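You operate a simulated robot arm through the tools that you are given. There is no shell and no other tool. Be economical: measure what you need, move in short steps, check, and stop when the job is done.

Carry out the task below with a simulated robot arm. There is one attempt and no reset: what you move stays moved.

TASK
Light the table stove on LOW, then turn it up to HIGH.
Fine: move the cover to the round mat; light it within 40 seconds of the gas; lighter back in its holder.

It is judged by the outcome, as a careful person would: the job done as asked, and still so three seconds after it is handed in. It fails if anything else is knocked over, pushed out of place, dropped, spilled or broken. Lids that push on must go on centred and level and be pressed home; caps that screw on are set level and turned clockwise until they are tight.

THE ROBOT
A 7-joint arm with a two-finger parallel gripper, fixed in place. Base frame: the origin is at the foot of the arm, x ahead of it, y to its left, z up; the work surface is at about z = 860. Lengths are in mm, angles in degrees, forces in N, time in s.
With the tool pointing down near the work surface it reaches from about 300 to 700 mm from the base axis. Its first joint turns from -66.0 to 66.0 degrees. Payload 1.57 kg.
Tool frame: the origin (TCP) lies between the finger pads and is the grasp point; the fingertips stand 30 mm ahead of it; z points along the fingers, y is the line along which they close. The gripper opens to 110 mm. The fingers are 24 mm wide and 12 mm thick; the gripper's body (48 by 112 mm) begins 78 mm behind the TCP.
Orientation is that of the tool frame in the base frame, as a unit quaternion [x, y, z, w]. With the fingers straight down and closing along the base's y, the tool's x points along the base's -x, its y along +y and its z along -z.

THE INTERFACE
- The arm moves only by the tool move_arm. Its argument "moves" is one flat list of numbers, 7 for each row, row after row: the shift along the tool's x, y, z in units of 300 mm (1.0 is 300 mm), then the turn, a rotation vector about the tool's x, y, z in units of 90 degrees (1.0 is 90 degrees), then the finger opening in mm, from 0 to 110. In form: [tx, ty, tz, wx, wy, wz, claw, tx, ty, tz, wx, wy, wz, claw, ...]. A call has 1 to 8 rows; each row is the pose to reach, as a shift and turn from the pose commanded when the call began, along the tool's axes at that moment. A call with a number of a shift or a turn outside -1 to 1 is refused whole. A row lasts 0.2 s, in which the tool goes at most 50 mm and 8.6 degrees; a call with a longer step from one row to the next is refused whole, and so is a gripper value outside its range. Where a pose cannot be reached the arm comes as near as it can. A force on the tool above 40 N (or 10 N above the force at the start of the call, whichever is more), or a blocked arm, ends the call early, and 0.2 s more pass. The fingers move at their own pace (about 108 mm/s each) and stop on an object; they squeeze with about 40 N. The grip force told is the motor's: it shows also when the fingers shut on nothing. Time passes only in rows, and 0.2 s behind the last, so rows that repeat a pose let the fingers close. The reply holds the time, the measured pose of the TCP, the force on the tool along the base axes, the opening and the grip force, in the units named above and with some noise, with the torque about the TCP (base axes, N m) and any sound that the robot's microphone picked up.
- Cameras (640 x 400 px; columns grow to the right, rows downward): "scene" is fixed at [163.2, -389.9, 1396.9]; the picture's right is [0.72, -0.70, 0.00], its down [-0.39, -0.40, -0.83] and it looks along [0.58, 0.59, -0.56] (base axes); focal length 214 px, centre (320, 200). "wrist" rides on the gripper at [70, 16, -141] in the tool frame; the picture's right is [-0.23, 0.97, 0.00], its down [-0.86, -0.20, -0.48] and it looks along [-0.47, -0.11, 0.88] (tool axes); focal length 222 px, centre (320, 200). There is no depth. A picture from a camera that has moved, and an enlarged one, comes with that camera's place and axes in the base frame and with its lens. The place of the scene camera against the robot may be out by one fixed shift of up to 18 mm in any direction.
- capture(camera): a new picture of that camera. No time passes.
- close_up(camera, box): a new picture of the part [left, top, right, bottom] of that camera's present view, enlarged. No time passes.
- close_job(): hands the job in; it is judged then, once.

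Go step by step. Nothing tells you positions but the pictures and the camera data: compare them with the known pose of the tool, close in by small moves and look again before you grip or let go. The budget is 120 turns and 84 pictures, counting those below and the enlarged ones. Unless the task says otherwise, let go and move clear before handing in, and close with one line.

The tools are called after "Request:" as name(argument=value, ...) on one line, values as JSON. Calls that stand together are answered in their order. move_arm: Moves the arm, as the interface text tells. Its arguments: {"type":"object","properties":{"moves":{"type":"array","items":{"type":"number"}}},"required":["moves"]} The other tools are called the same way: capture (camera) takes a picture; close_up (camera, box) takes an enlarged picture of a part of a camera's view; close_job () hands the job in.

At the start:

```text
time_s: 0.0
tool_pos: [360.0, 9.7, 1315.9]
orientation: [-0.001, 1.0, 0.001, 0.0]
contact_force: [0.4, -1.2, 0.4]
torque: [0.01, -0.02, 0.01]
opening: 110.0
gripper_force: 0.1
```

scene: 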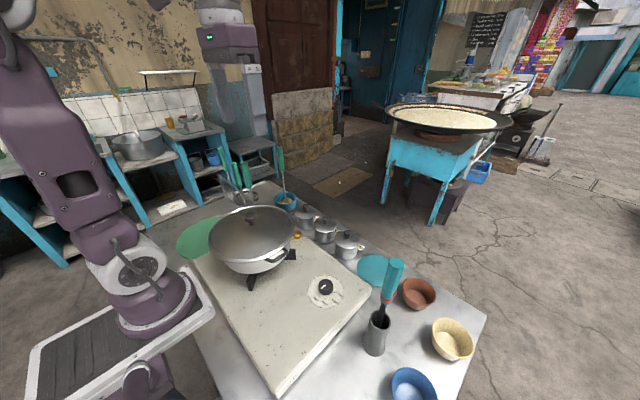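
wrist: 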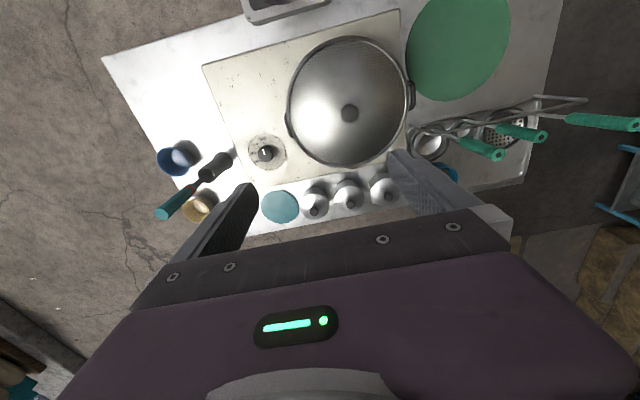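

I see a stove plate with a large lidded pan-like cover, a knob, a lighter standing in a grey holder, and two round mats (a large green one, a small teal one). I'll look closer before moving.

Request:
close_up(camera="scene", box=[170, 180, 330, 280])

Request:
close_up(camera="scene", box=[290, 230, 450, 370])

Request:
close_up(camera="wrist", box=[140, 20, 460, 220])

```text
4.00 times, centred on (250, 230) of scene
camera zoom: at [163.2, -389.9, 1396.9], right [0.72, -0.7, 0.0], down [-0.39, -0.4, -0.83], along [0.58, 0.59, -0.56], focal length 858 px, centre (600, 80)
```

zoom: 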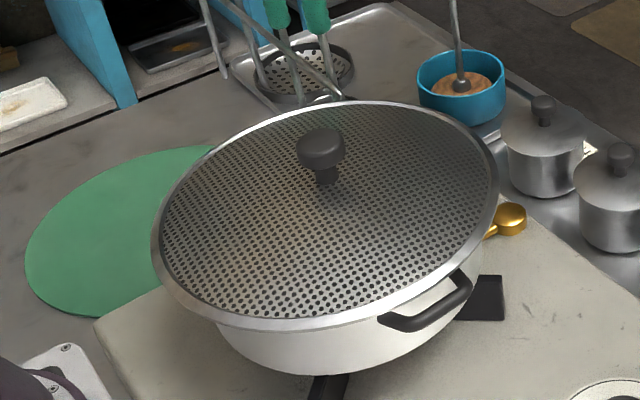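

```text
2.86 times, centred on (370, 300) of scene
camera zoom: at [163.2, -389.9, 1396.9], right [0.72, -0.7, 0.0], down [-0.39, -0.4, -0.83], along [0.58, 0.59, -0.56], focal length 613 px, centre (177, -86)
```

zoom: 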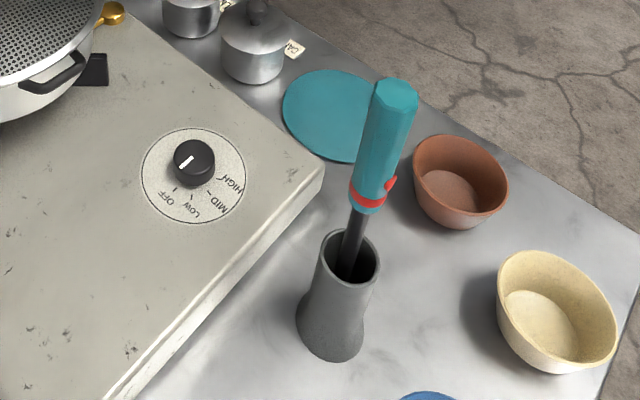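

```text
2.00 times, centred on (300, 120) of wrist
camera zoom: at [292.2, 25.3, 1457.0], right [0.23, 0.97, 0.0], down [0.86, -0.2, 0.48], along [0.47, -0.11, -0.88], focal length 444 px, centre (360, 360)
```

zoom: 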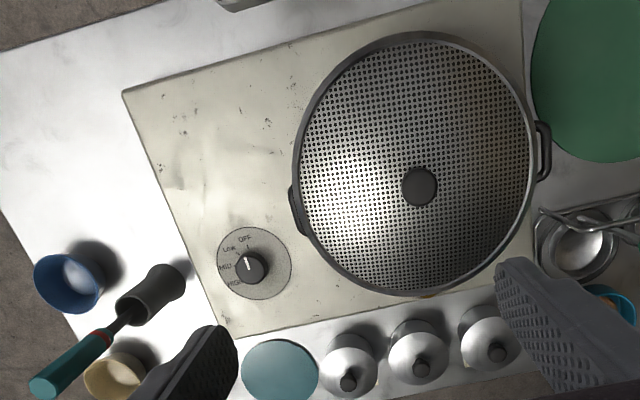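

The cover is the perforated lid with a black knob, at about (358, 65, 1033). The green mat is near (289, 334). I'll approach above the knob and look again.

Request:
move_arm(moves=[0.002, 0.06, 0.13, 0, 0, 0, 60, 0.004, 0.12, 0.26, 0, 0, 0, 60, 0.006, 0.183, 0.387, 0, 0, 0, 60, 0.006, 0.183, 0.387, 0, 0, 0, 60])

Request:
capture(camera="wrist")

Request:
capture(camera="scene")

```text
time_s: 1.0
tool_pos: [361.5, 64.5, 1198.7]
orientation: [-0.001, 1.0, 0.0, 0.0]
contact_force: [0.0, 0.3, 0.3]
torque: [-0.03, 0.0, 0.0]
opening: 59.9
gripper_force: 0.2
```

```text
78 pictures are left
camera wrist: at [292.5, 80.3, 1339.8], right [0.23, 0.97, 0.0], down [0.85, -0.2, 0.48], along [0.47, -0.11, -0.88], focal length 222 px, centre (320, 200)
```

wrist: 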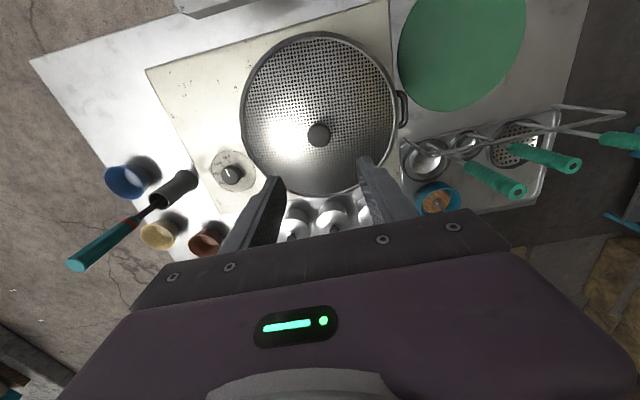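

```text
77 pictures are left
```

scene: 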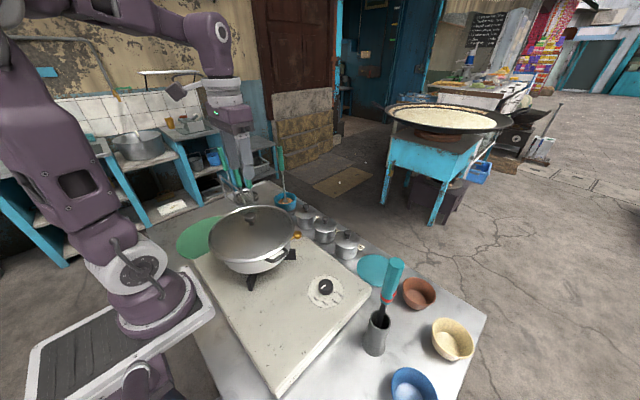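

Knob triangulates to about (357, 64, 1039). I'll come down to just above it and check.

Request:
move_arm(moves=[0.005, 0, 0.13, 0, 0, 0, 60, 0.01, 0, 0.26, 0, 0, 0, 60, 0.015, 0, 0.39, 0, 0, 0, 60])

Request:
capture(camera="wrist")

Request:
close_up(camera="scene", box=[180, 160, 340, 300])

```text
time_s: 1.8
tool_pos: [356.1, 66.8, 1083.2]
orientation: [0.0, 1.0, 0.0, 0.0]
contact_force: [-0.5, 0.3, 0.0]
torque: [0.0, 0.0, 0.0]
opening: 59.8
gripper_force: 0.0
```

```text
76 pictures are left
camera wrist: at [286.9, 81.9, 1225.0], right [0.23, 0.97, 0.0], down [0.85, -0.2, 0.48], along [0.47, -0.11, -0.88], focal length 222 px, centre (320, 200)
```

wrist: 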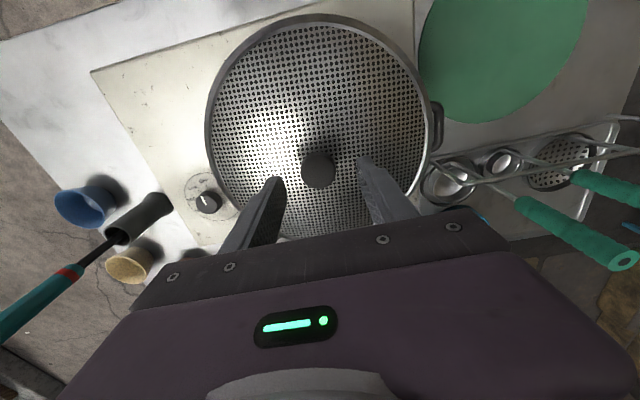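

```text
2.86 times, centred on (260, 230) of scene
camera zoom: at [163.2, -389.9, 1396.9], right [0.72, -0.7, 0.0], down [-0.39, -0.4, -0.83], along [0.58, 0.59, -0.56], focal length 613 px, centre (491, 114)
```

zoom: 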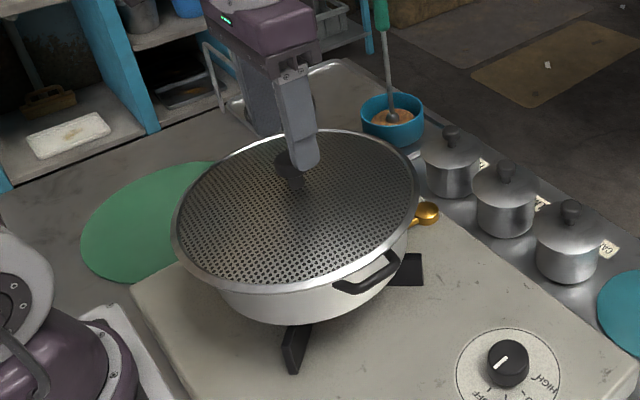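

The fingers straddle the knob. I'll lower so the tips sit just above the mesh and close.

Request:
move_arm(moves=[0, -0.007, 0.06, 0, 0, 0, 60, 0, -0.007, 0.1, 0, 0, 0, 60, 0, -0.007, 0.1, 0, 0, 0, 10, 0, -0.007, 0.1, 0, 0, 0, 10, 0, -0.007, 0.1, 0, 0, 0, 10])

Request:
capture(camera="wrist")

Request:
close_up(camera="scene", box=[180, 160, 340, 300])

```text
time_s: 3.0
tool_pos: [355.8, 62.3, 1052.4]
orientation: [0.0, 1.0, 0.0, 0.001]
contact_force: [-0.1, 0.6, 0.1]
torque: [0.05, -0.15, 0.01]
opening: 30.7
gripper_force: 39.3
```

```text
74 pictures are left
camera wrist: at [286.9, 78.6, 1194.1], right [0.23, 0.97, 0.0], down [0.85, -0.2, 0.48], along [0.47, -0.11, -0.88], focal length 222 px, centre (320, 200)
```

wrist: 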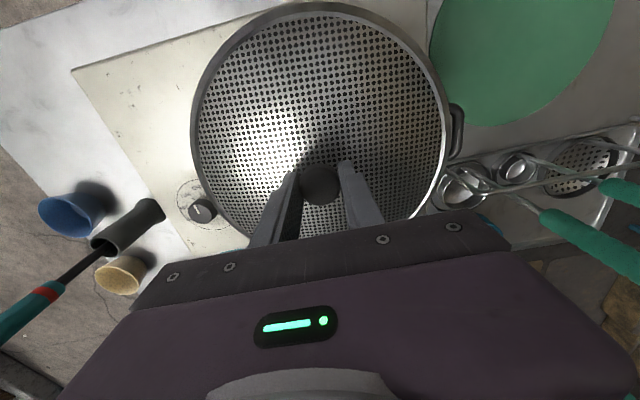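

```text
2.86 times, centred on (260, 230) of scene
camera zoom: at [163.2, -389.9, 1396.9], right [0.72, -0.7, 0.0], down [-0.39, -0.4, -0.83], along [0.58, 0.59, -0.56], focal length 613 px, centre (491, 114)
```

zoom: 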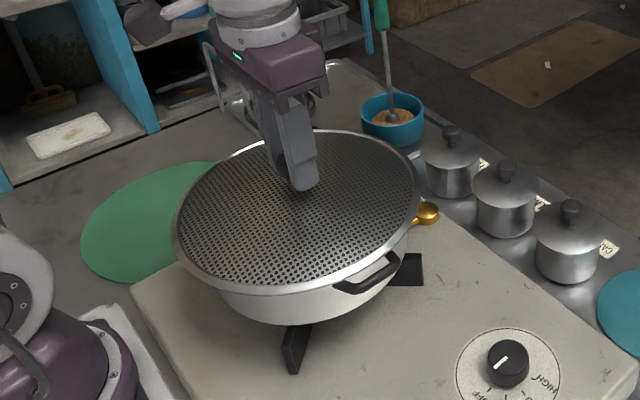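

Gripped on the knob (30.7 mm). Lifting gently to check the cover comes off alone.

Request:
move_arm(moves=[0, 0, -0.05, 0, 0, 0, 10, 0, 0, -0.15, 0, 0, 0, 10, 0, 0, -0.25, 0, 0, 0, 10])

Request:
capture(camera="scene")

Request:
capture(camera="wrist")

```text
time_s: 3.8
tool_pos: [355.1, 62.3, 1128.4]
orientation: [0.0, 1.0, -0.001, 0.001]
contact_force: [-0.1, 0.2, -1.9]
torque: [0.02, -0.02, -0.01]
opening: 30.7
gripper_force: 39.9
```

```text
72 pictures are left
```

scene: 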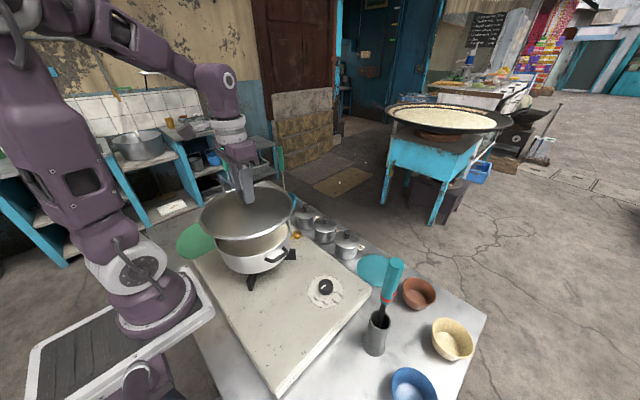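

```text
71 pictures are left
camera wrist: at [287.0, 79.1, 1269.6], right [0.23, 0.97, 0.0], down [0.86, -0.2, 0.48], along [0.47, -0.11, -0.88], focal length 222 px, centre (320, 200)
```

wrist: 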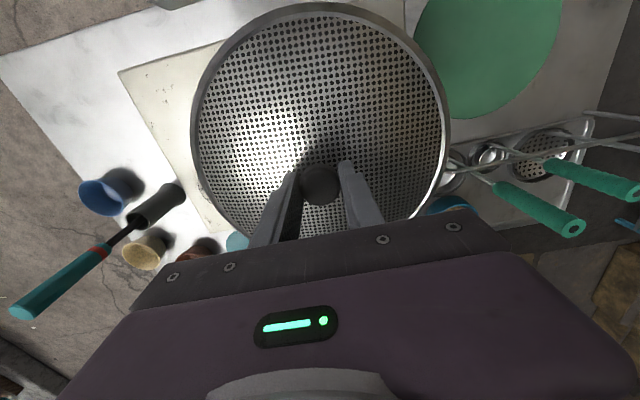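

The cover lifted off cleanly. Mat centre computes to about (297, 335), so I'll carry the cover over it.

Request:
move_arm(moves=[0.02, 0.1, -0.03, 0, 0, 0, 10, 0.05, 0.24, -0.03, 0, 0, 0, 10, 0.083, 0.38, -0.03, 0, 0, 0, 10, 0.115, 0.52, -0.03, 0, 0, 0, 10, 0.145, 0.66, -0.03, 0, 0, 0, 10, 0.175, 0.8, -0.03, 0, 0, 0, 10, 0.195, 0.9, -0.03, 0, 0, 0, 10, 0.195, 0.908, -0.03, 0, 0, 0, 10])

Request:
capture(camera="scene")

Request:
capture(camera="wrist")

```text
time_s: 5.6
tool_pos: [297.2, 336.5, 1137.4]
orientation: [0.0, 1.0, 0.0, 0.001]
contact_force: [-1.2, 0.8, -1.3]
torque: [-0.02, -0.03, 0.0]
opening: 30.8
gripper_force: 40.0
```

```text
70 pictures are left
```

scene: 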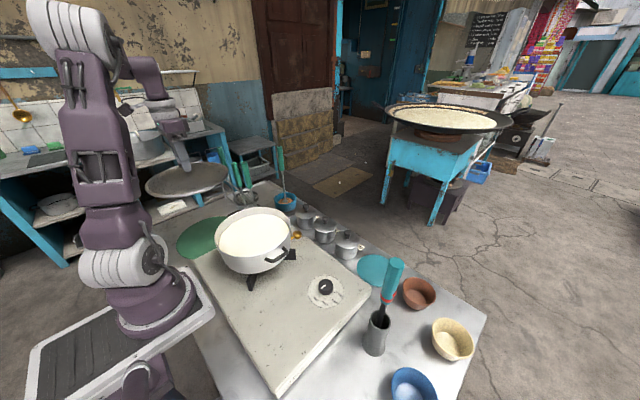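

```text
69 pictures are left
camera wrist: at [229.6, 351.3, 1278.9], right [0.23, 0.97, 0.0], down [0.85, -0.2, 0.48], along [0.47, -0.11, -0.88], focal length 222 px, centre (320, 200)
```

wrist: 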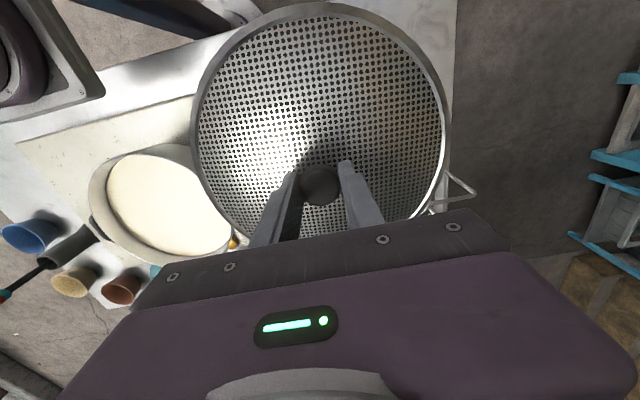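

Over the mat; the pan holds milk, so I must not bump it. Lowering most of the way.

Request:
move_arm(moves=[0, 0, 0.15, 0, 0, 0, 10, 0, 0, 0.3, 0, 0, 0, 10, 0, 0, 0.45, 0, 0, 0, 10, 0, 0, 0.58, 0, 0, 0, 10, 0, 0, 0.65, 0, 0, 0, 10])

Request:
close_up(camera="scene", box=[130, 150, 290, 290])

Request:
capture(camera="wrist")

```text
time_s: 6.8
tool_pos: [297.0, 333.5, 941.5]
orientation: [-0.001, 1.0, 0.0, 0.001]
contact_force: [0.2, 0.9, -1.1]
torque: [-0.01, -0.01, 0.0]
opening: 30.9
gripper_force: 40.0
```

```text
2.86 times, centred on (210, 220) of scene
camera zoom: at [163.2, -389.9, 1396.9], right [0.72, -0.7, 0.0], down [-0.39, -0.4, -0.83], along [0.58, 0.59, -0.56], focal length 613 px, centre (634, 143)
```

zoom: 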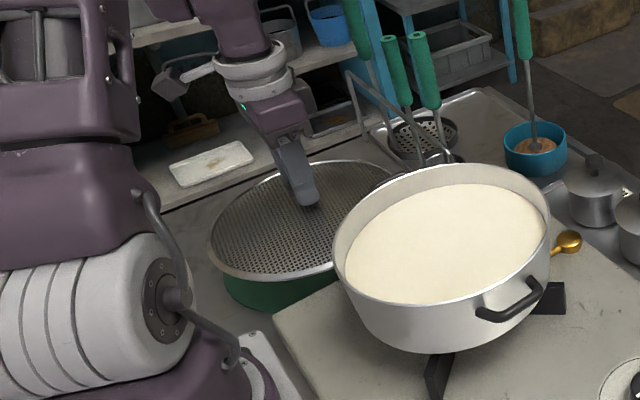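

```text
67 pictures are left
camera wrist: at [227.4, 349.7, 1082.6], right [0.23, 0.97, 0.0], down [0.86, -0.2, 0.48], along [0.47, -0.11, -0.88], focal length 222 px, centre (320, 200)
```

wrist: 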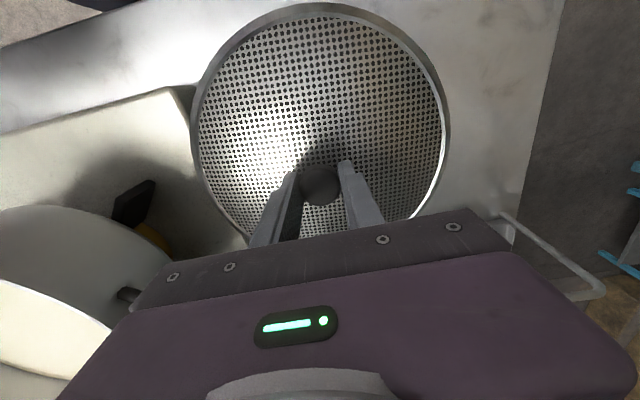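

Before the final descent I want to check clearance between the cover rim and the stove's edge.

Request:
close_up(camera="wrist", box=[100, 40, 300, 260])

Request:
close_up(camera="scene", box=[170, 190, 240, 250])

```text
1.82 times, centred on (200, 150) of wrist
camera zoom: at [227.4, 349.7, 1082.6], right [0.23, 0.97, 0.0], down [0.86, -0.2, 0.48], along [0.47, -0.11, -0.88], focal length 404 px, centre (538, 291)
```

zoom: 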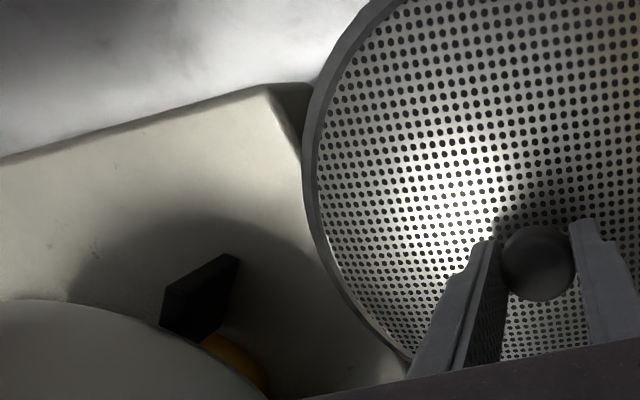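

```text
6.67 times, centred on (205, 220) of scene
camera zoom: at [163.2, -389.9, 1396.9], right [0.72, -0.7, 0.0], down [-0.39, -0.4, -0.83], along [0.58, 0.59, -0.56], focal length 1430 px, centre (1087, 67)
```

zoom: 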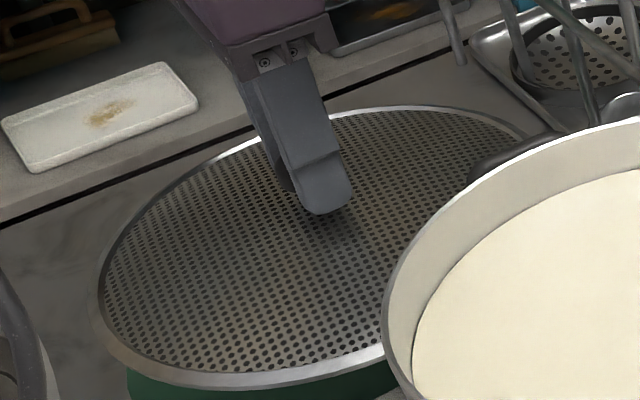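

The triangulation shows the stove top at z≈857 and the table at ≈810, which shifts the mat centre to about (305, 362). I'll correct sideways at this height and recheck.

Request:
move_arm(moves=[-0.013, 0.048, 0, 0, 0, 0, 10, -0.027, 0.095, 0, 0, 0, 0, 10, -0.027, 0.095, 0.1, 0, 0, 0, 10])

Request:
close_up(camera="scene", box=[160, 150, 300, 260])

Request:
capture(camera="wrist")

```text
time_s: 7.6
tool_pos: [304.3, 364.6, 911.8]
orientation: [0.0, 1.0, -0.001, -0.001]
contact_force: [0.5, 0.2, -2.1]
torque: [0.04, -0.03, 0.0]
opening: 30.8
gripper_force: 40.1
```

```text
3.64 times, centred on (230, 205) of scene
camera zoom: at [163.2, -389.9, 1396.9], right [0.72, -0.7, 0.0], down [-0.39, -0.4, -0.83], along [0.58, 0.59, -0.56], focal length 780 px, centre (647, 182)
```

zoom: 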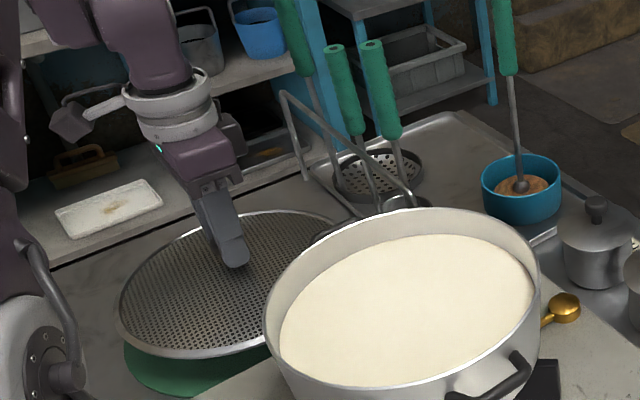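

```text
63 pictures are left
camera wrist: at [234.5, 379.9, 1053.2], right [0.23, 0.97, 0.0], down [0.86, -0.2, 0.48], along [0.47, -0.11, -0.88], focal length 222 px, centre (320, 200)
```

wrist: 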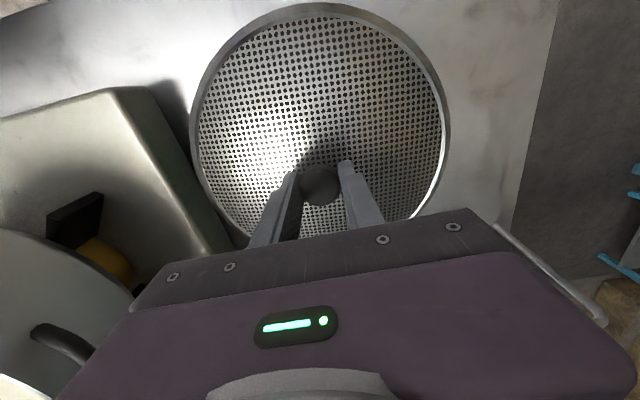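

The cover hovers above the mat with clearance all around. I'll go down further and compare again.

Request:
move_arm(moves=[0, 0, 0.06, 0, 0, 0, 10, 0, 0, 0.12, 0, 0, 0, 10])

Request:
close_up(camera="scene", box=[160, 190, 260, 270])

Request:
capture(camera="wrist")

```text
time_s: 8.2
tool_pos: [303.0, 363.8, 874.8]
orientation: [0.0, 1.0, 0.001, 0.0]
contact_force: [0.4, -0.5, -1.5]
torque: [-0.02, 0.02, -0.03]
opening: 30.5
gripper_force: 39.5
```

```text
5.00 times, centred on (210, 230) of scene
camera zoom: at [163.2, -389.9, 1396.9], right [0.72, -0.7, 0.0], down [-0.39, -0.4, -0.83], along [0.58, 0.59, -0.56], focal length 1072 px, centre (870, 50)
```

zoom: 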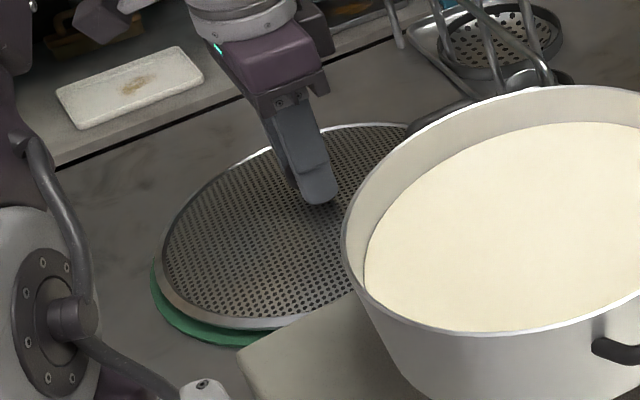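

```text
61 pictures are left
camera wrist: at [234.7, 379.3, 1016.7], right [0.23, 0.97, 0.0], down [0.86, -0.2, 0.48], along [0.47, -0.11, -0.88], focal length 222 px, centre (320, 200)
```

wrist: 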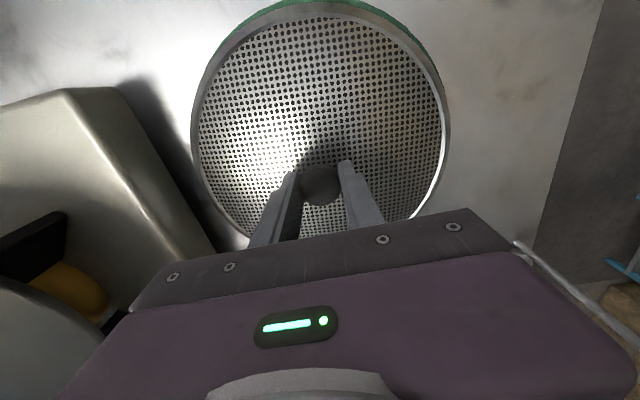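

Well centred over the mat now. Lowering slowly to contact.

Request:
move_arm(moves=[0, 0.003, 0.03, 0, 0, 0, 10, 0, 0.003, 0.045, 0, 0, 0, 10, 0, 0.003, 0.055, 0, 0, 0, 10, 0, 0.003, 0.065, 0, 0, 0, 10])

Request:
close_up(camera="scene", box=[160, 190, 260, 270])

```text
time_s: 9.2
tool_pos: [304.5, 364.2, 857.0]
orientation: [0.001, 1.0, 0.0, 0.001]
contact_force: [0.2, -3.9, 31.4]
torque: [-0.09, -0.02, -0.03]
opening: 30.7
gripper_force: 39.7
```

```text
5.00 times, centred on (210, 230) of scene
camera zoom: at [162.9, -390.4, 1396.8], right [0.72, -0.7, 0.0], down [-0.39, -0.4, -0.83], along [0.58, 0.59, -0.56], focal length 1072 px, centre (870, 50)
```

zoom: 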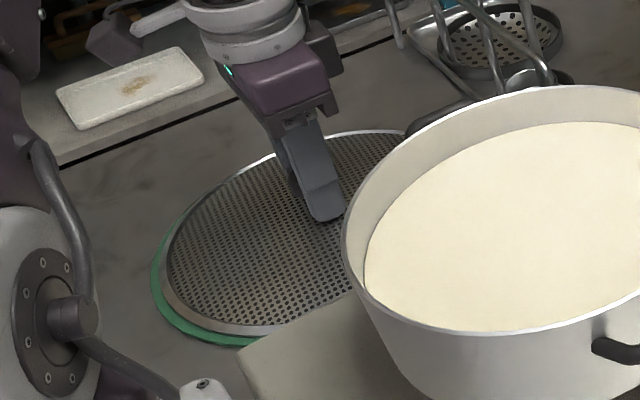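

Contact made on the mat. Ease off, release, and rise.

Request:
move_arm(moves=[0, 0, -0.008, 0, 0, 0, 10, 0, 0, -0.008, 0, 0, 0, 50, 0, 0, -0.008, 0, 0, 0, 60, 0, 0, -0.1, 0, 0, 0, 60, 0, 0, -0.25, 0, 0, 0, 60, 0, 0, -0.4, 0, 0, 0, 60, 0, 0, -0.55, 0, 0, 0, 60, 0, 0, -0.7, 0, 0, 0, 60])

Request:
capture(camera="wrist")

Request:
capture(camera="scene")

```text
time_s: 11.0
tool_pos: [301.7, 364.4, 1065.4]
orientation: [0.0, 1.0, 0.0, 0.0]
contact_force: [0.4, -0.1, -0.2]
torque: [-0.01, 0.01, 0.0]
opening: 59.9
gripper_force: 0.0
```

```text
59 pictures are left
camera wrist: at [233.6, 380.6, 1207.3], right [0.23, 0.97, 0.0], down [0.86, -0.2, 0.48], along [0.47, -0.11, -0.88], focal length 222 px, centre (320, 200)
```

wrist: 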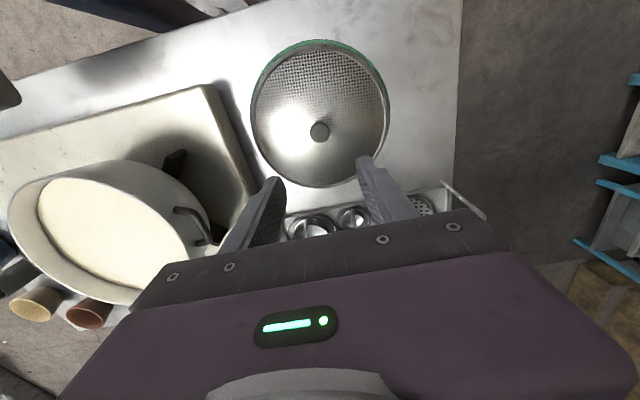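

```text
58 pictures are left
```

scene: 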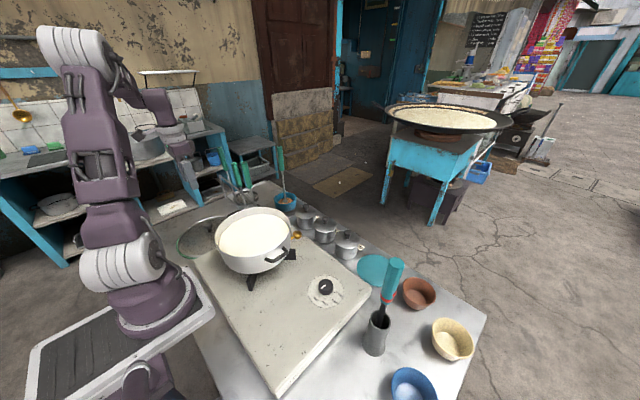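

The cover rests on the mat. Let me check its centring closely.

Request:
close_up(camera="wrist", box=[230, 20, 410, 200])

Request:
close_up(camera="scene", box=[165, 195, 245, 265])

```text
2.22 times, centred on (320, 110) of wrist
camera zoom: at [233.6, 380.6, 1207.3], right [0.23, 0.97, 0.0], down [0.86, -0.2, 0.48], along [0.47, -0.11, -0.88], focal length 494 px, centre (320, 400)
```

zoom: 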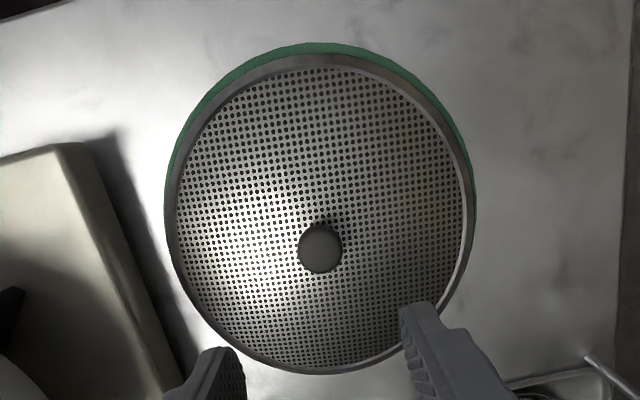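

```text
5.71 times, centred on (205, 230) of scene
camera zoom: at [163.2, -389.9, 1396.9], right [0.72, -0.7, 0.0], down [-0.39, -0.4, -0.83], along [0.58, 0.59, -0.56], focal length 1226 px, centre (977, 29)
```

zoom: 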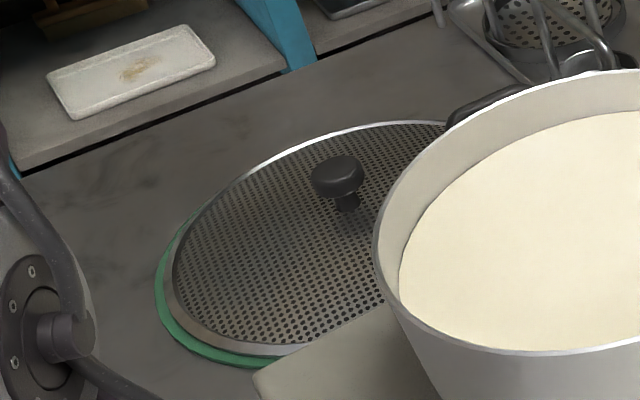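

The cover is on the mat. Next I want to study the burner, knob and lighter, so I'll move over the stove's far side, staying above the pan.

Request:
move_arm(moves=[-0.05, -0.12, -0.1, 0, 0, 0, 60, -0.1, -0.25, -0.15, 0, 0, 0, 60, -0.16, -0.38, -0.15, 0, 0, 0, 60, -0.22, -0.51, -0.15, 0, 0, 0, 60, -0.28, -0.64, -0.15, 0, 0, 0, 60, -0.34, -0.77, -0.15, 0, 0, 0, 60, -0.39, -0.88, -0.15, 0, 0, 0, 60, -0.44, -0.98, -0.15, 0, 0, 0, 60])

Request:
capture(camera="wrist")

Request:
close_up(camera="scene", box=[240, 210, 310, 300])

```text
time_s: 12.8
tool_pos: [436.3, 71.4, 1110.1]
orientation: [-0.001, 1.0, 0.0, 0.001]
contact_force: [0.7, 0.3, 1.2]
torque: [0.04, -0.01, 0.04]
opening: 59.9
gripper_force: 0.1
```

```text
55 pictures are left
camera wrist: at [367.7, 86.1, 1251.3], right [0.23, 0.97, 0.0], down [0.86, -0.2, 0.48], along [0.47, -0.11, -0.88], focal length 222 px, centre (320, 200)
```

wrist: 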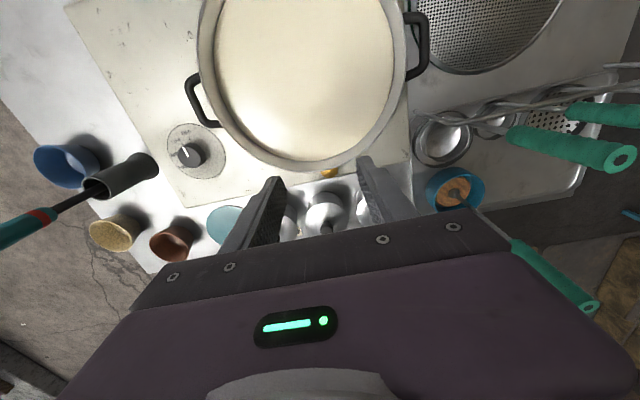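

```text
4.44 times, centred on (275, 255) of scene
camera zoom: at [163.2, -389.9, 1396.9], right [0.72, -0.7, 0.0], down [-0.39, -0.4, -0.83], along [0.58, 0.59, -0.56], focal length 953 px, centre (520, -44)
```

zoom: 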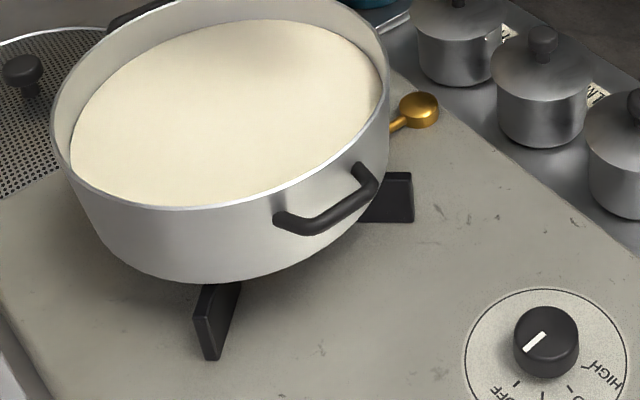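

Burner's brass fitting sits at about (510, 68, 880), outside the pan on the far side. The lighter holder opening is near (429, -289, 932) and the handle top near (442, -310, 1105). Let me look closely at the lighter and knob.

Request:
close_up(camera="scene", box=[360, 250, 420, 360])

Request:
close_up(camera="scene", box=[300, 265, 350, 315])

Request:
close_up(camera="wrist", box=[290, 140, 370, 200])

Request:
close_up(camera="wrist", box=[0, 110, 240, 260])

```text
3.64 times, centred on (390, 305) of scene
camera zoom: at [163.2, -389.9, 1396.9], right [0.72, -0.7, 0.0], down [-0.39, -0.4, -0.83], along [0.58, 0.59, -0.56], focal length 780 px, centre (66, -182)
```

zoom: 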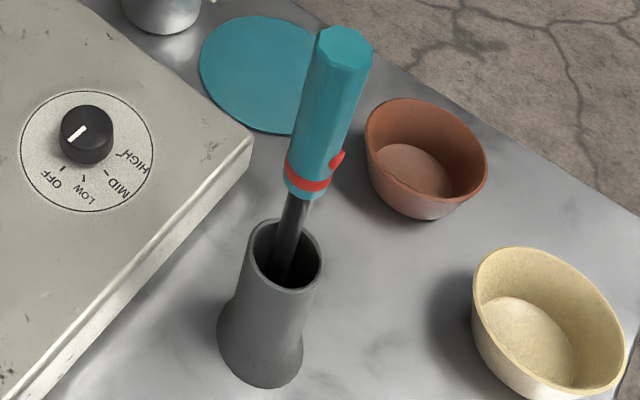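

```text
8.00 times, centred on (325, 290) of scene
camera zoom: at [163.2, -389.9, 1396.9], right [0.72, -0.7, 0.0], down [-0.39, -0.4, -0.83], along [0.58, 0.59, -0.56], focal length 1716 px, centre (280, -520)
```

zoom: 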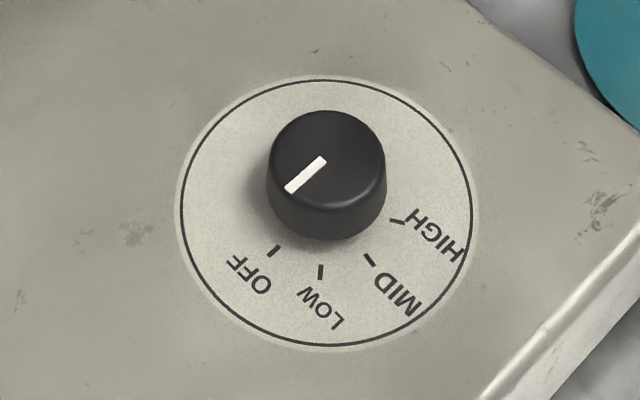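

```text
6.67 times, centred on (330, 170) of wrist
camera zoom: at [367.7, 86.1, 1251.3], right [0.23, 0.97, 0.0], down [0.86, -0.2, 0.48], along [0.47, -0.11, -0.88], focal length 1481 px, centre (253, 400)
```

zoom: 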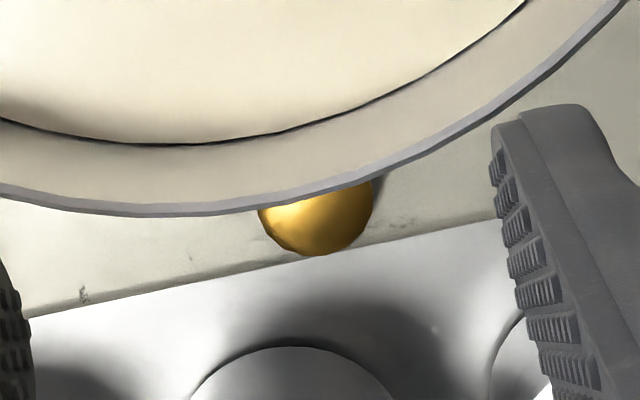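

```text
2.67 times, centred on (120, 185) of wrist
camera zoom: at [367.7, 86.1, 1251.3], right [0.23, 0.97, 0.0], down [0.86, -0.2, 0.48], along [0.47, -0.11, -0.88], focal length 592 px, centre (853, 240)
```

zoom: 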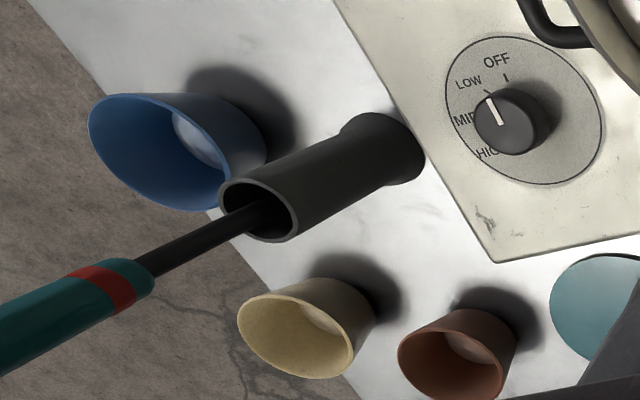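

The knob reads OFF, with LOW about 45° and HIGH about 135° counter-clockwise (seen from above). The lighter's red button sits low on the handle. I'll get a better wrist view of the lighter.

Request:
move_arm(moves=[0.02, -0.13, -0.05, 0, 0, 0, 60, 0.04, -0.27, -0.1, 0, 0, 0, 60, 0.06, -0.41, -0.15, 0, 0, 0, 60, 0.08, -0.54, -0.2, 0, 0, 0, 60, 0.1, -0.67, -0.25, 0, 0, 0, 60, 0.12, -0.8, -0.3, 0, 0, 0, 60])

Request:
close_up(camera="wrist", box=[140, 100, 380, 250])

```text
time_s: 14.2
tool_pos: [401.3, -168.7, 1200.7]
orientation: [0.0, 1.0, 0.0, 0.0]
contact_force: [0.5, 0.1, 0.8]
torque: [0.03, -0.01, 0.0]
opening: 60.0
gripper_force: 0.0
```

```text
2.67 times, centred on (260, 175) of wrist
camera zoom: at [332.8, -153.5, 1342.4], right [0.23, 0.97, 0.0], down [0.86, -0.2, 0.48], along [0.47, -0.11, -0.88], focal length 592 px, centre (480, 267)
```

zoom: 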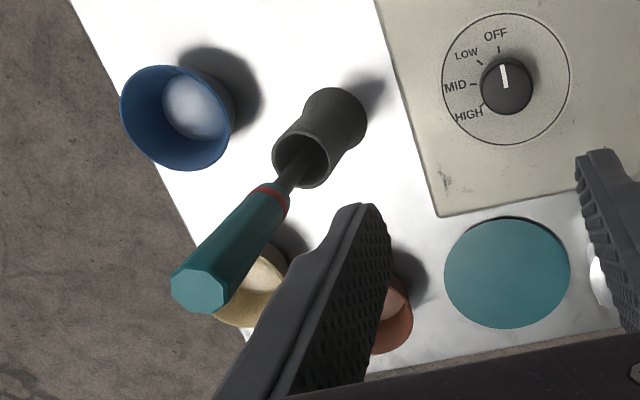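

The lighter stands nearly vertical at (441, -312), handle from z≈996 to 1105, with the button around z≈1015 facing about (0.7, -0.7). I'll go above it, turning the fingers so that one pad faces the button.

Request:
move_arm(moves=[-0.02, -0.08, 0.02, 0, 0, -0.085, 80, -0.044, -0.16, 0.04, 0, 0, -0.17, 80, -0.066, -0.24, 0.06, 0, 0, -0.255, 80, -0.088, -0.32, 0.08, 0, 0, -0.34, 80, -0.11, -0.4, 0.1, 0, 0, -0.425, 80, -0.133, -0.477, 0.133, 0, 0, -0.511, 80])

Request:
capture(camera="wrist")

Request:
close_up(camera="scene", box=[340, 200, 440, 360])

```text
time_s: 15.6
tool_pos: [439.1, -313.1, 1159.3]
orientation: [-0.393, 0.92, 0.0, 0.0]
contact_force: [-0.9, 0.1, -0.1]
torque: [0.0, -0.01, -0.04]
opening: 80.1
gripper_force: 0.1
```

```text
48 pictures are left
camera wrist: at [380.7, -352.9, 1301.2], right [-0.55, 0.84, 0.0], down [0.74, 0.48, 0.48], along [0.4, 0.26, -0.88], focal length 222 px, centre (320, 200)
```

wrist: 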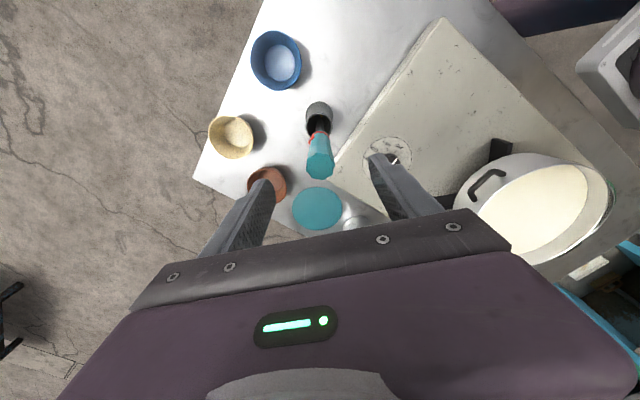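

```text
2.50 times, centred on (390, 280) of scene
camera zoom: at [163.2, -389.9, 1396.9], right [0.72, -0.7, 0.0], down [-0.39, -0.4, -0.83], along [0.58, 0.59, -0.56], focal length 536 px, centre (145, 0)
```

zoom: 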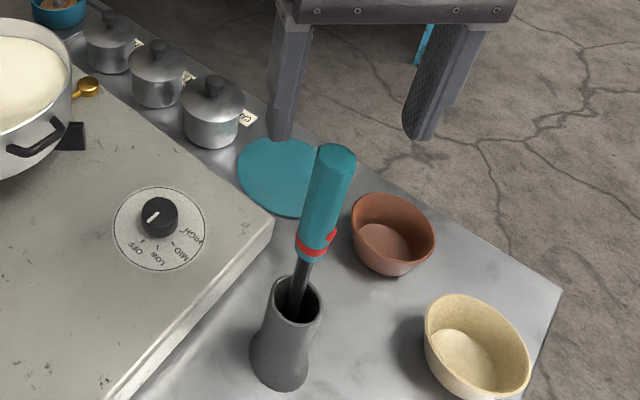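

Request:
close_up(camera="wrist", box=[270, 80, 370, 200])

```text
3.33 times, centred on (320, 140) of wrist
camera zoom: at [380.7, -352.9, 1301.2], right [-0.55, 0.84, 0.0], down [0.74, 0.48, 0.48], along [0.4, 0.26, -0.88], focal length 740 px, centre (320, 400)
```

zoom: 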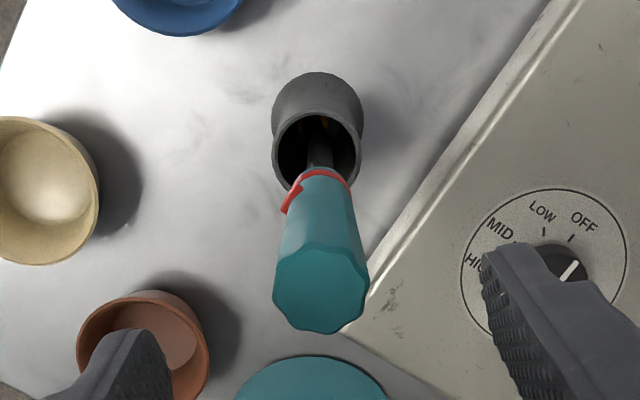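

Request:
close_up(camera="scene", box=[375, 275, 405, 315])

Request:
close_up(camera="wrist", box=[300, 120, 340, 190])

```text
10.00 times, centred on (390, 295) of scene
camera zoom: at [163.2, -389.9, 1396.9], right [0.72, -0.7, 0.0], down [-0.39, -0.4, -0.83], along [0.58, 0.59, -0.56], focal length 2145 px, centre (-380, -750)
```

zoom: 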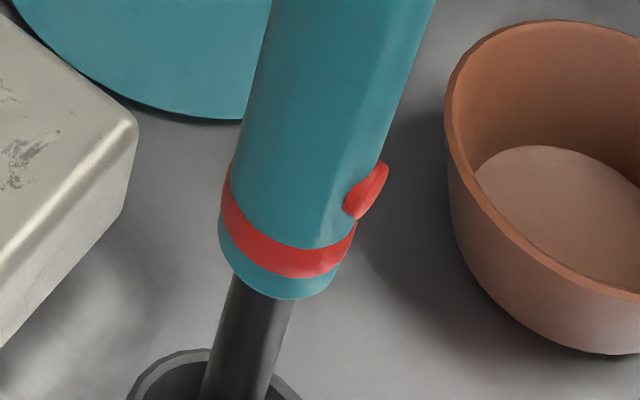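

```text
5.71 times, centred on (320, 155) of wrist
camera zoom: at [380.7, -352.9, 1301.2], right [-0.55, 0.84, 0.0], down [0.74, 0.48, 0.48], along [0.4, 0.26, -0.88], focal length 1269 px, centre (320, 457)
```

zoom: 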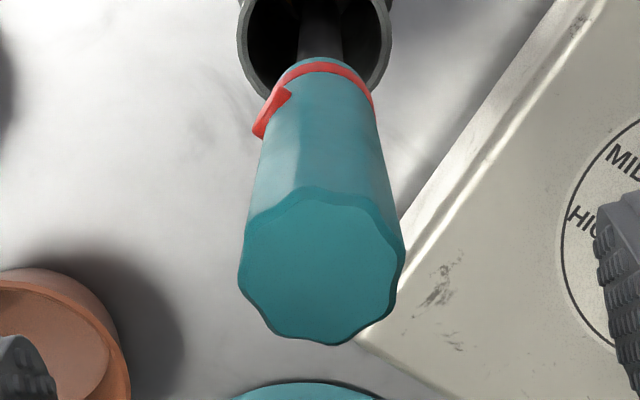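

The button actually faces nearly −y, so closing along the base y axis is right. I'll turn back and check alignment above the handle.

Request:
move_arm(moves=[-0.003, -0.001, 0, 0, 0, 0.09, 70, -0.005, -0.002, 0, 0, 0, 0.18, 70, -0.007, -0.0025, 0, 0, 0, 0.27, 70, -0.007, -0.0025, 0, 0, 0, 0.36, 70, -0.007, -0.0025, 0, 0, 0, 0.45, 70, -0.007, -0.0025, 0, 0, 0, 0.478, 70])

Request:
close_up(camera="wrist", box=[230, 80, 410, 240])

Request:
close_up(camera="scene", box=[340, 200, 440, 360])

```text
time_s: 17.0
tool_pos: [441.2, -312.5, 1160.5]
orientation: [-0.024, 1.0, 0.0, 0.0]
contact_force: [0.7, 0.5, -0.1]
torque: [-0.03, 0.02, 0.03]
opening: 69.9
gripper_force: 0.0
```

```text
2.50 times, centred on (320, 160) of wrist
camera zoom: at [372.7, -299.9, 1302.6], right [0.18, 0.98, 0.0], down [0.86, -0.16, 0.48], along [0.47, -0.09, -0.88], focal length 555 px, centre (320, 300)
```

zoom: 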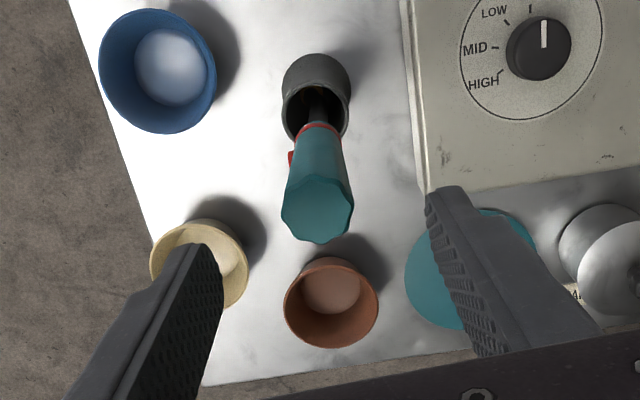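

```text
2.50 times, centred on (390, 280) of scene
camera zoom: at [163.2, -389.9, 1396.9], right [0.72, -0.7, 0.0], down [-0.39, -0.4, -0.83], along [0.58, 0.59, -0.56], focal length 536 px, centre (145, 0)
```

zoom: 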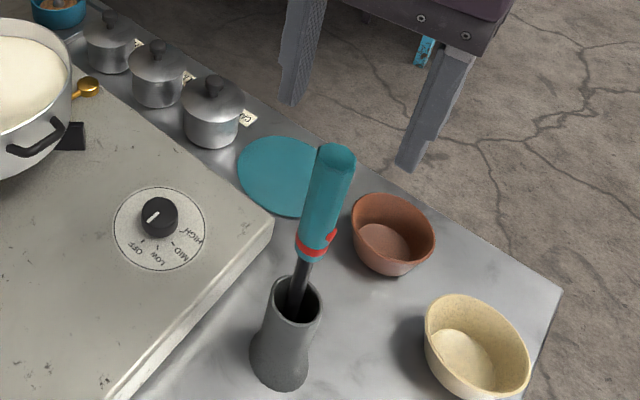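

Aligned: the button is on the −y side under the left finger. Rehearsing the grip in place (no gas yet) to learn how the button responds.

Request:
move_arm(moves=[0, -0.003, 0.14, 0, 0, 0, 70, 0, -0.003, 0.28, 0, 0, 0, 70, 0, -0.003, 0.38, 0, 0, 0, 70, 0, -0.003, 0.413, 0, 0, 0, 70])

Request:
close_up(camera="scene", box=[350, 210, 430, 350])

Request:
close_up(camera="wrist", box=[230, 80, 410, 240])

```text
time_s: 18.0
tool_pos: [440.3, -312.2, 1035.5]
orientation: [-0.025, 1.0, 0.0, 0.0]
contact_force: [0.0, -0.3, -0.1]
torque: [-0.05, 0.0, -0.01]
opening: 70.0
gripper_force: 0.1
```

```text
2.86 times, centred on (390, 280) of scene
camera zoom: at [163.2, -389.9, 1396.9], right [0.72, -0.7, 0.0], down [-0.39, -0.4, -0.83], along [0.58, 0.59, -0.56], focal length 613 px, centre (120, -29)
```

zoom: 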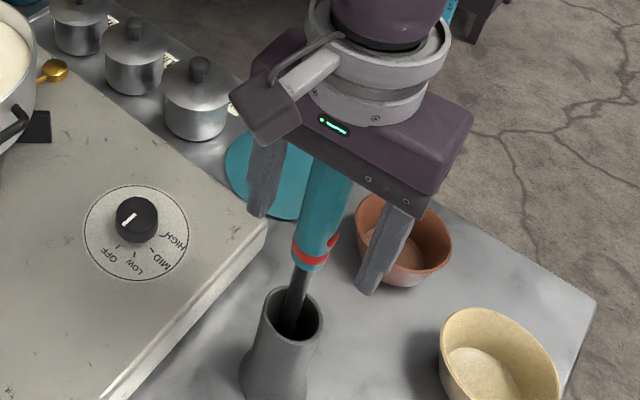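

```text
2.50 times, centred on (320, 160) of wrist
camera zoom: at [371.1, -300.1, 1177.2], right [0.18, 0.98, 0.0], down [0.86, -0.15, 0.48], along [0.47, -0.08, -0.88], focal length 555 px, centre (320, 300)
```

zoom: 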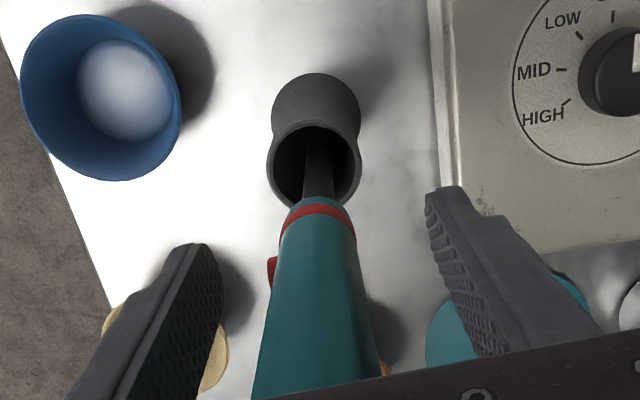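

Request:
move_arm(moves=[0, 0, 0, 0, 0, 0, 40, 0, 0, 0, 0, 0, 0, 15, 0, 0, 0, 0, 0, 0, 15, 0, 0, 0, 0, 0, 0, 15])

Request:
close_up(camera="wrist", box=[230, 80, 410, 240])

Request:
close_up(camera="scene", box=[350, 230, 430, 350])

```text
time_s: 19.0
tool_pos: [440.8, -312.0, 1034.9]
orientation: [-0.027, 1.0, 0.0, 0.0]
contact_force: [0.5, -0.8, 0.3]
torque: [-0.06, 0.0, -0.01]
opening: 27.0
gripper_force: 37.0
```

```text
2.50 times, centred on (320, 160) of wrist
camera zoom: at [371.1, -300.2, 1177.5], right [0.18, 0.98, 0.0], down [0.86, -0.15, 0.48], along [0.47, -0.08, -0.88], focal length 555 px, centre (320, 300)
```

zoom: 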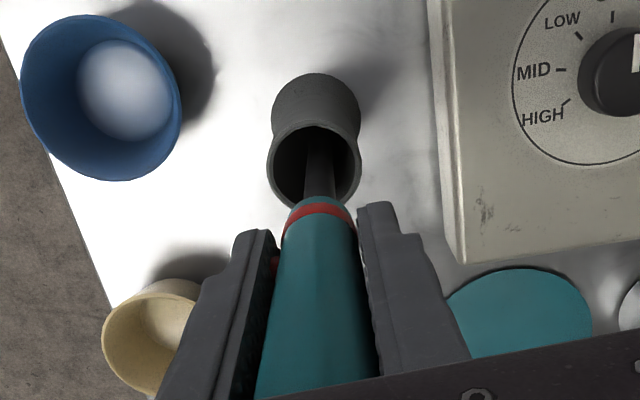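

```text
3.33 times, centred on (390, 290) of scene
camera zoom: at [163.2, -389.9, 1396.9], right [0.72, -0.7, 0.0], down [-0.39, -0.4, -0.83], along [0.58, 0.59, -0.56], focal length 715 px, centre (87, -100)
```

zoom: 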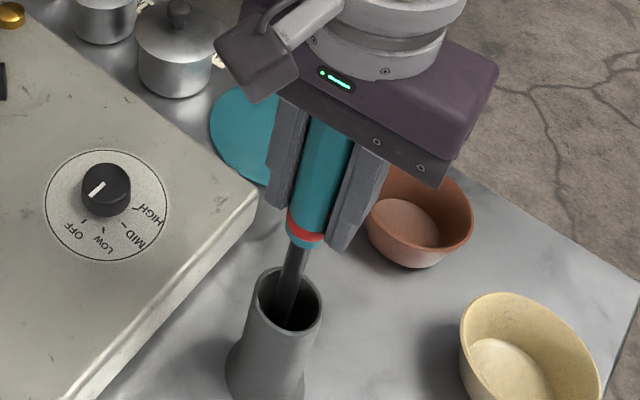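

The pad is on the button and grips at 27 mm. I'll lift it straight up as a rehearsal to see the tip and whether it lights.

Request:
move_arm(moves=[0, 0, -0.05, 0, 0, 0, 15, 0, 0, -0.2, 0, 0, 0, 15, 0, 0, -0.35, 0, 0, 0, 15, 0, 0, -0.5, 0, 0, 0, 15])

Request:
capture(camera="scene")

Request:
capture(camera="wrist")

```text
time_s: 20.0
tool_pos: [442.2, -311.5, 1190.5]
orientation: [-0.026, 1.0, 0.001, -0.001]
contact_force: [-0.9, 0.1, 0.6]
torque: [0.05, 0.01, 0.0]
opening: 26.8
gripper_force: 37.4
```

```text
37 pictures are left
```

scene: 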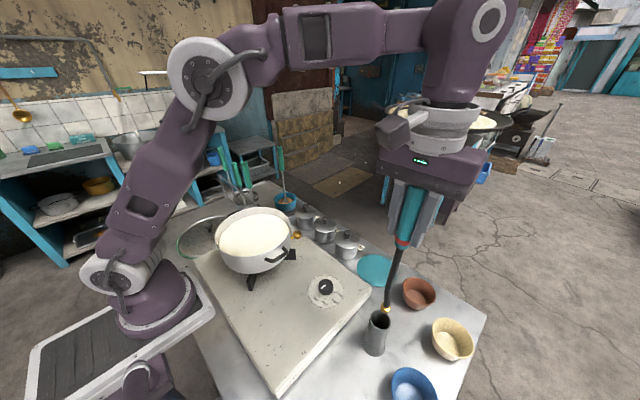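

```text
36 pictures are left
camera wrist: at [373.1, -299.0, 1332.0], right [0.18, 0.98, 0.0], down [0.86, -0.16, 0.48], along [0.47, -0.08, -0.88], focal length 222 px, centre (320, 200)
```

wrist: 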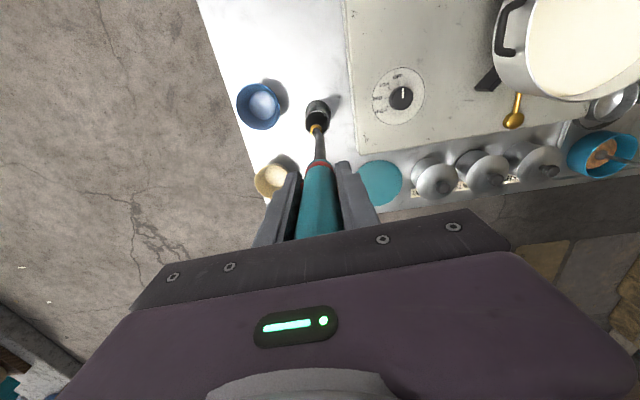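

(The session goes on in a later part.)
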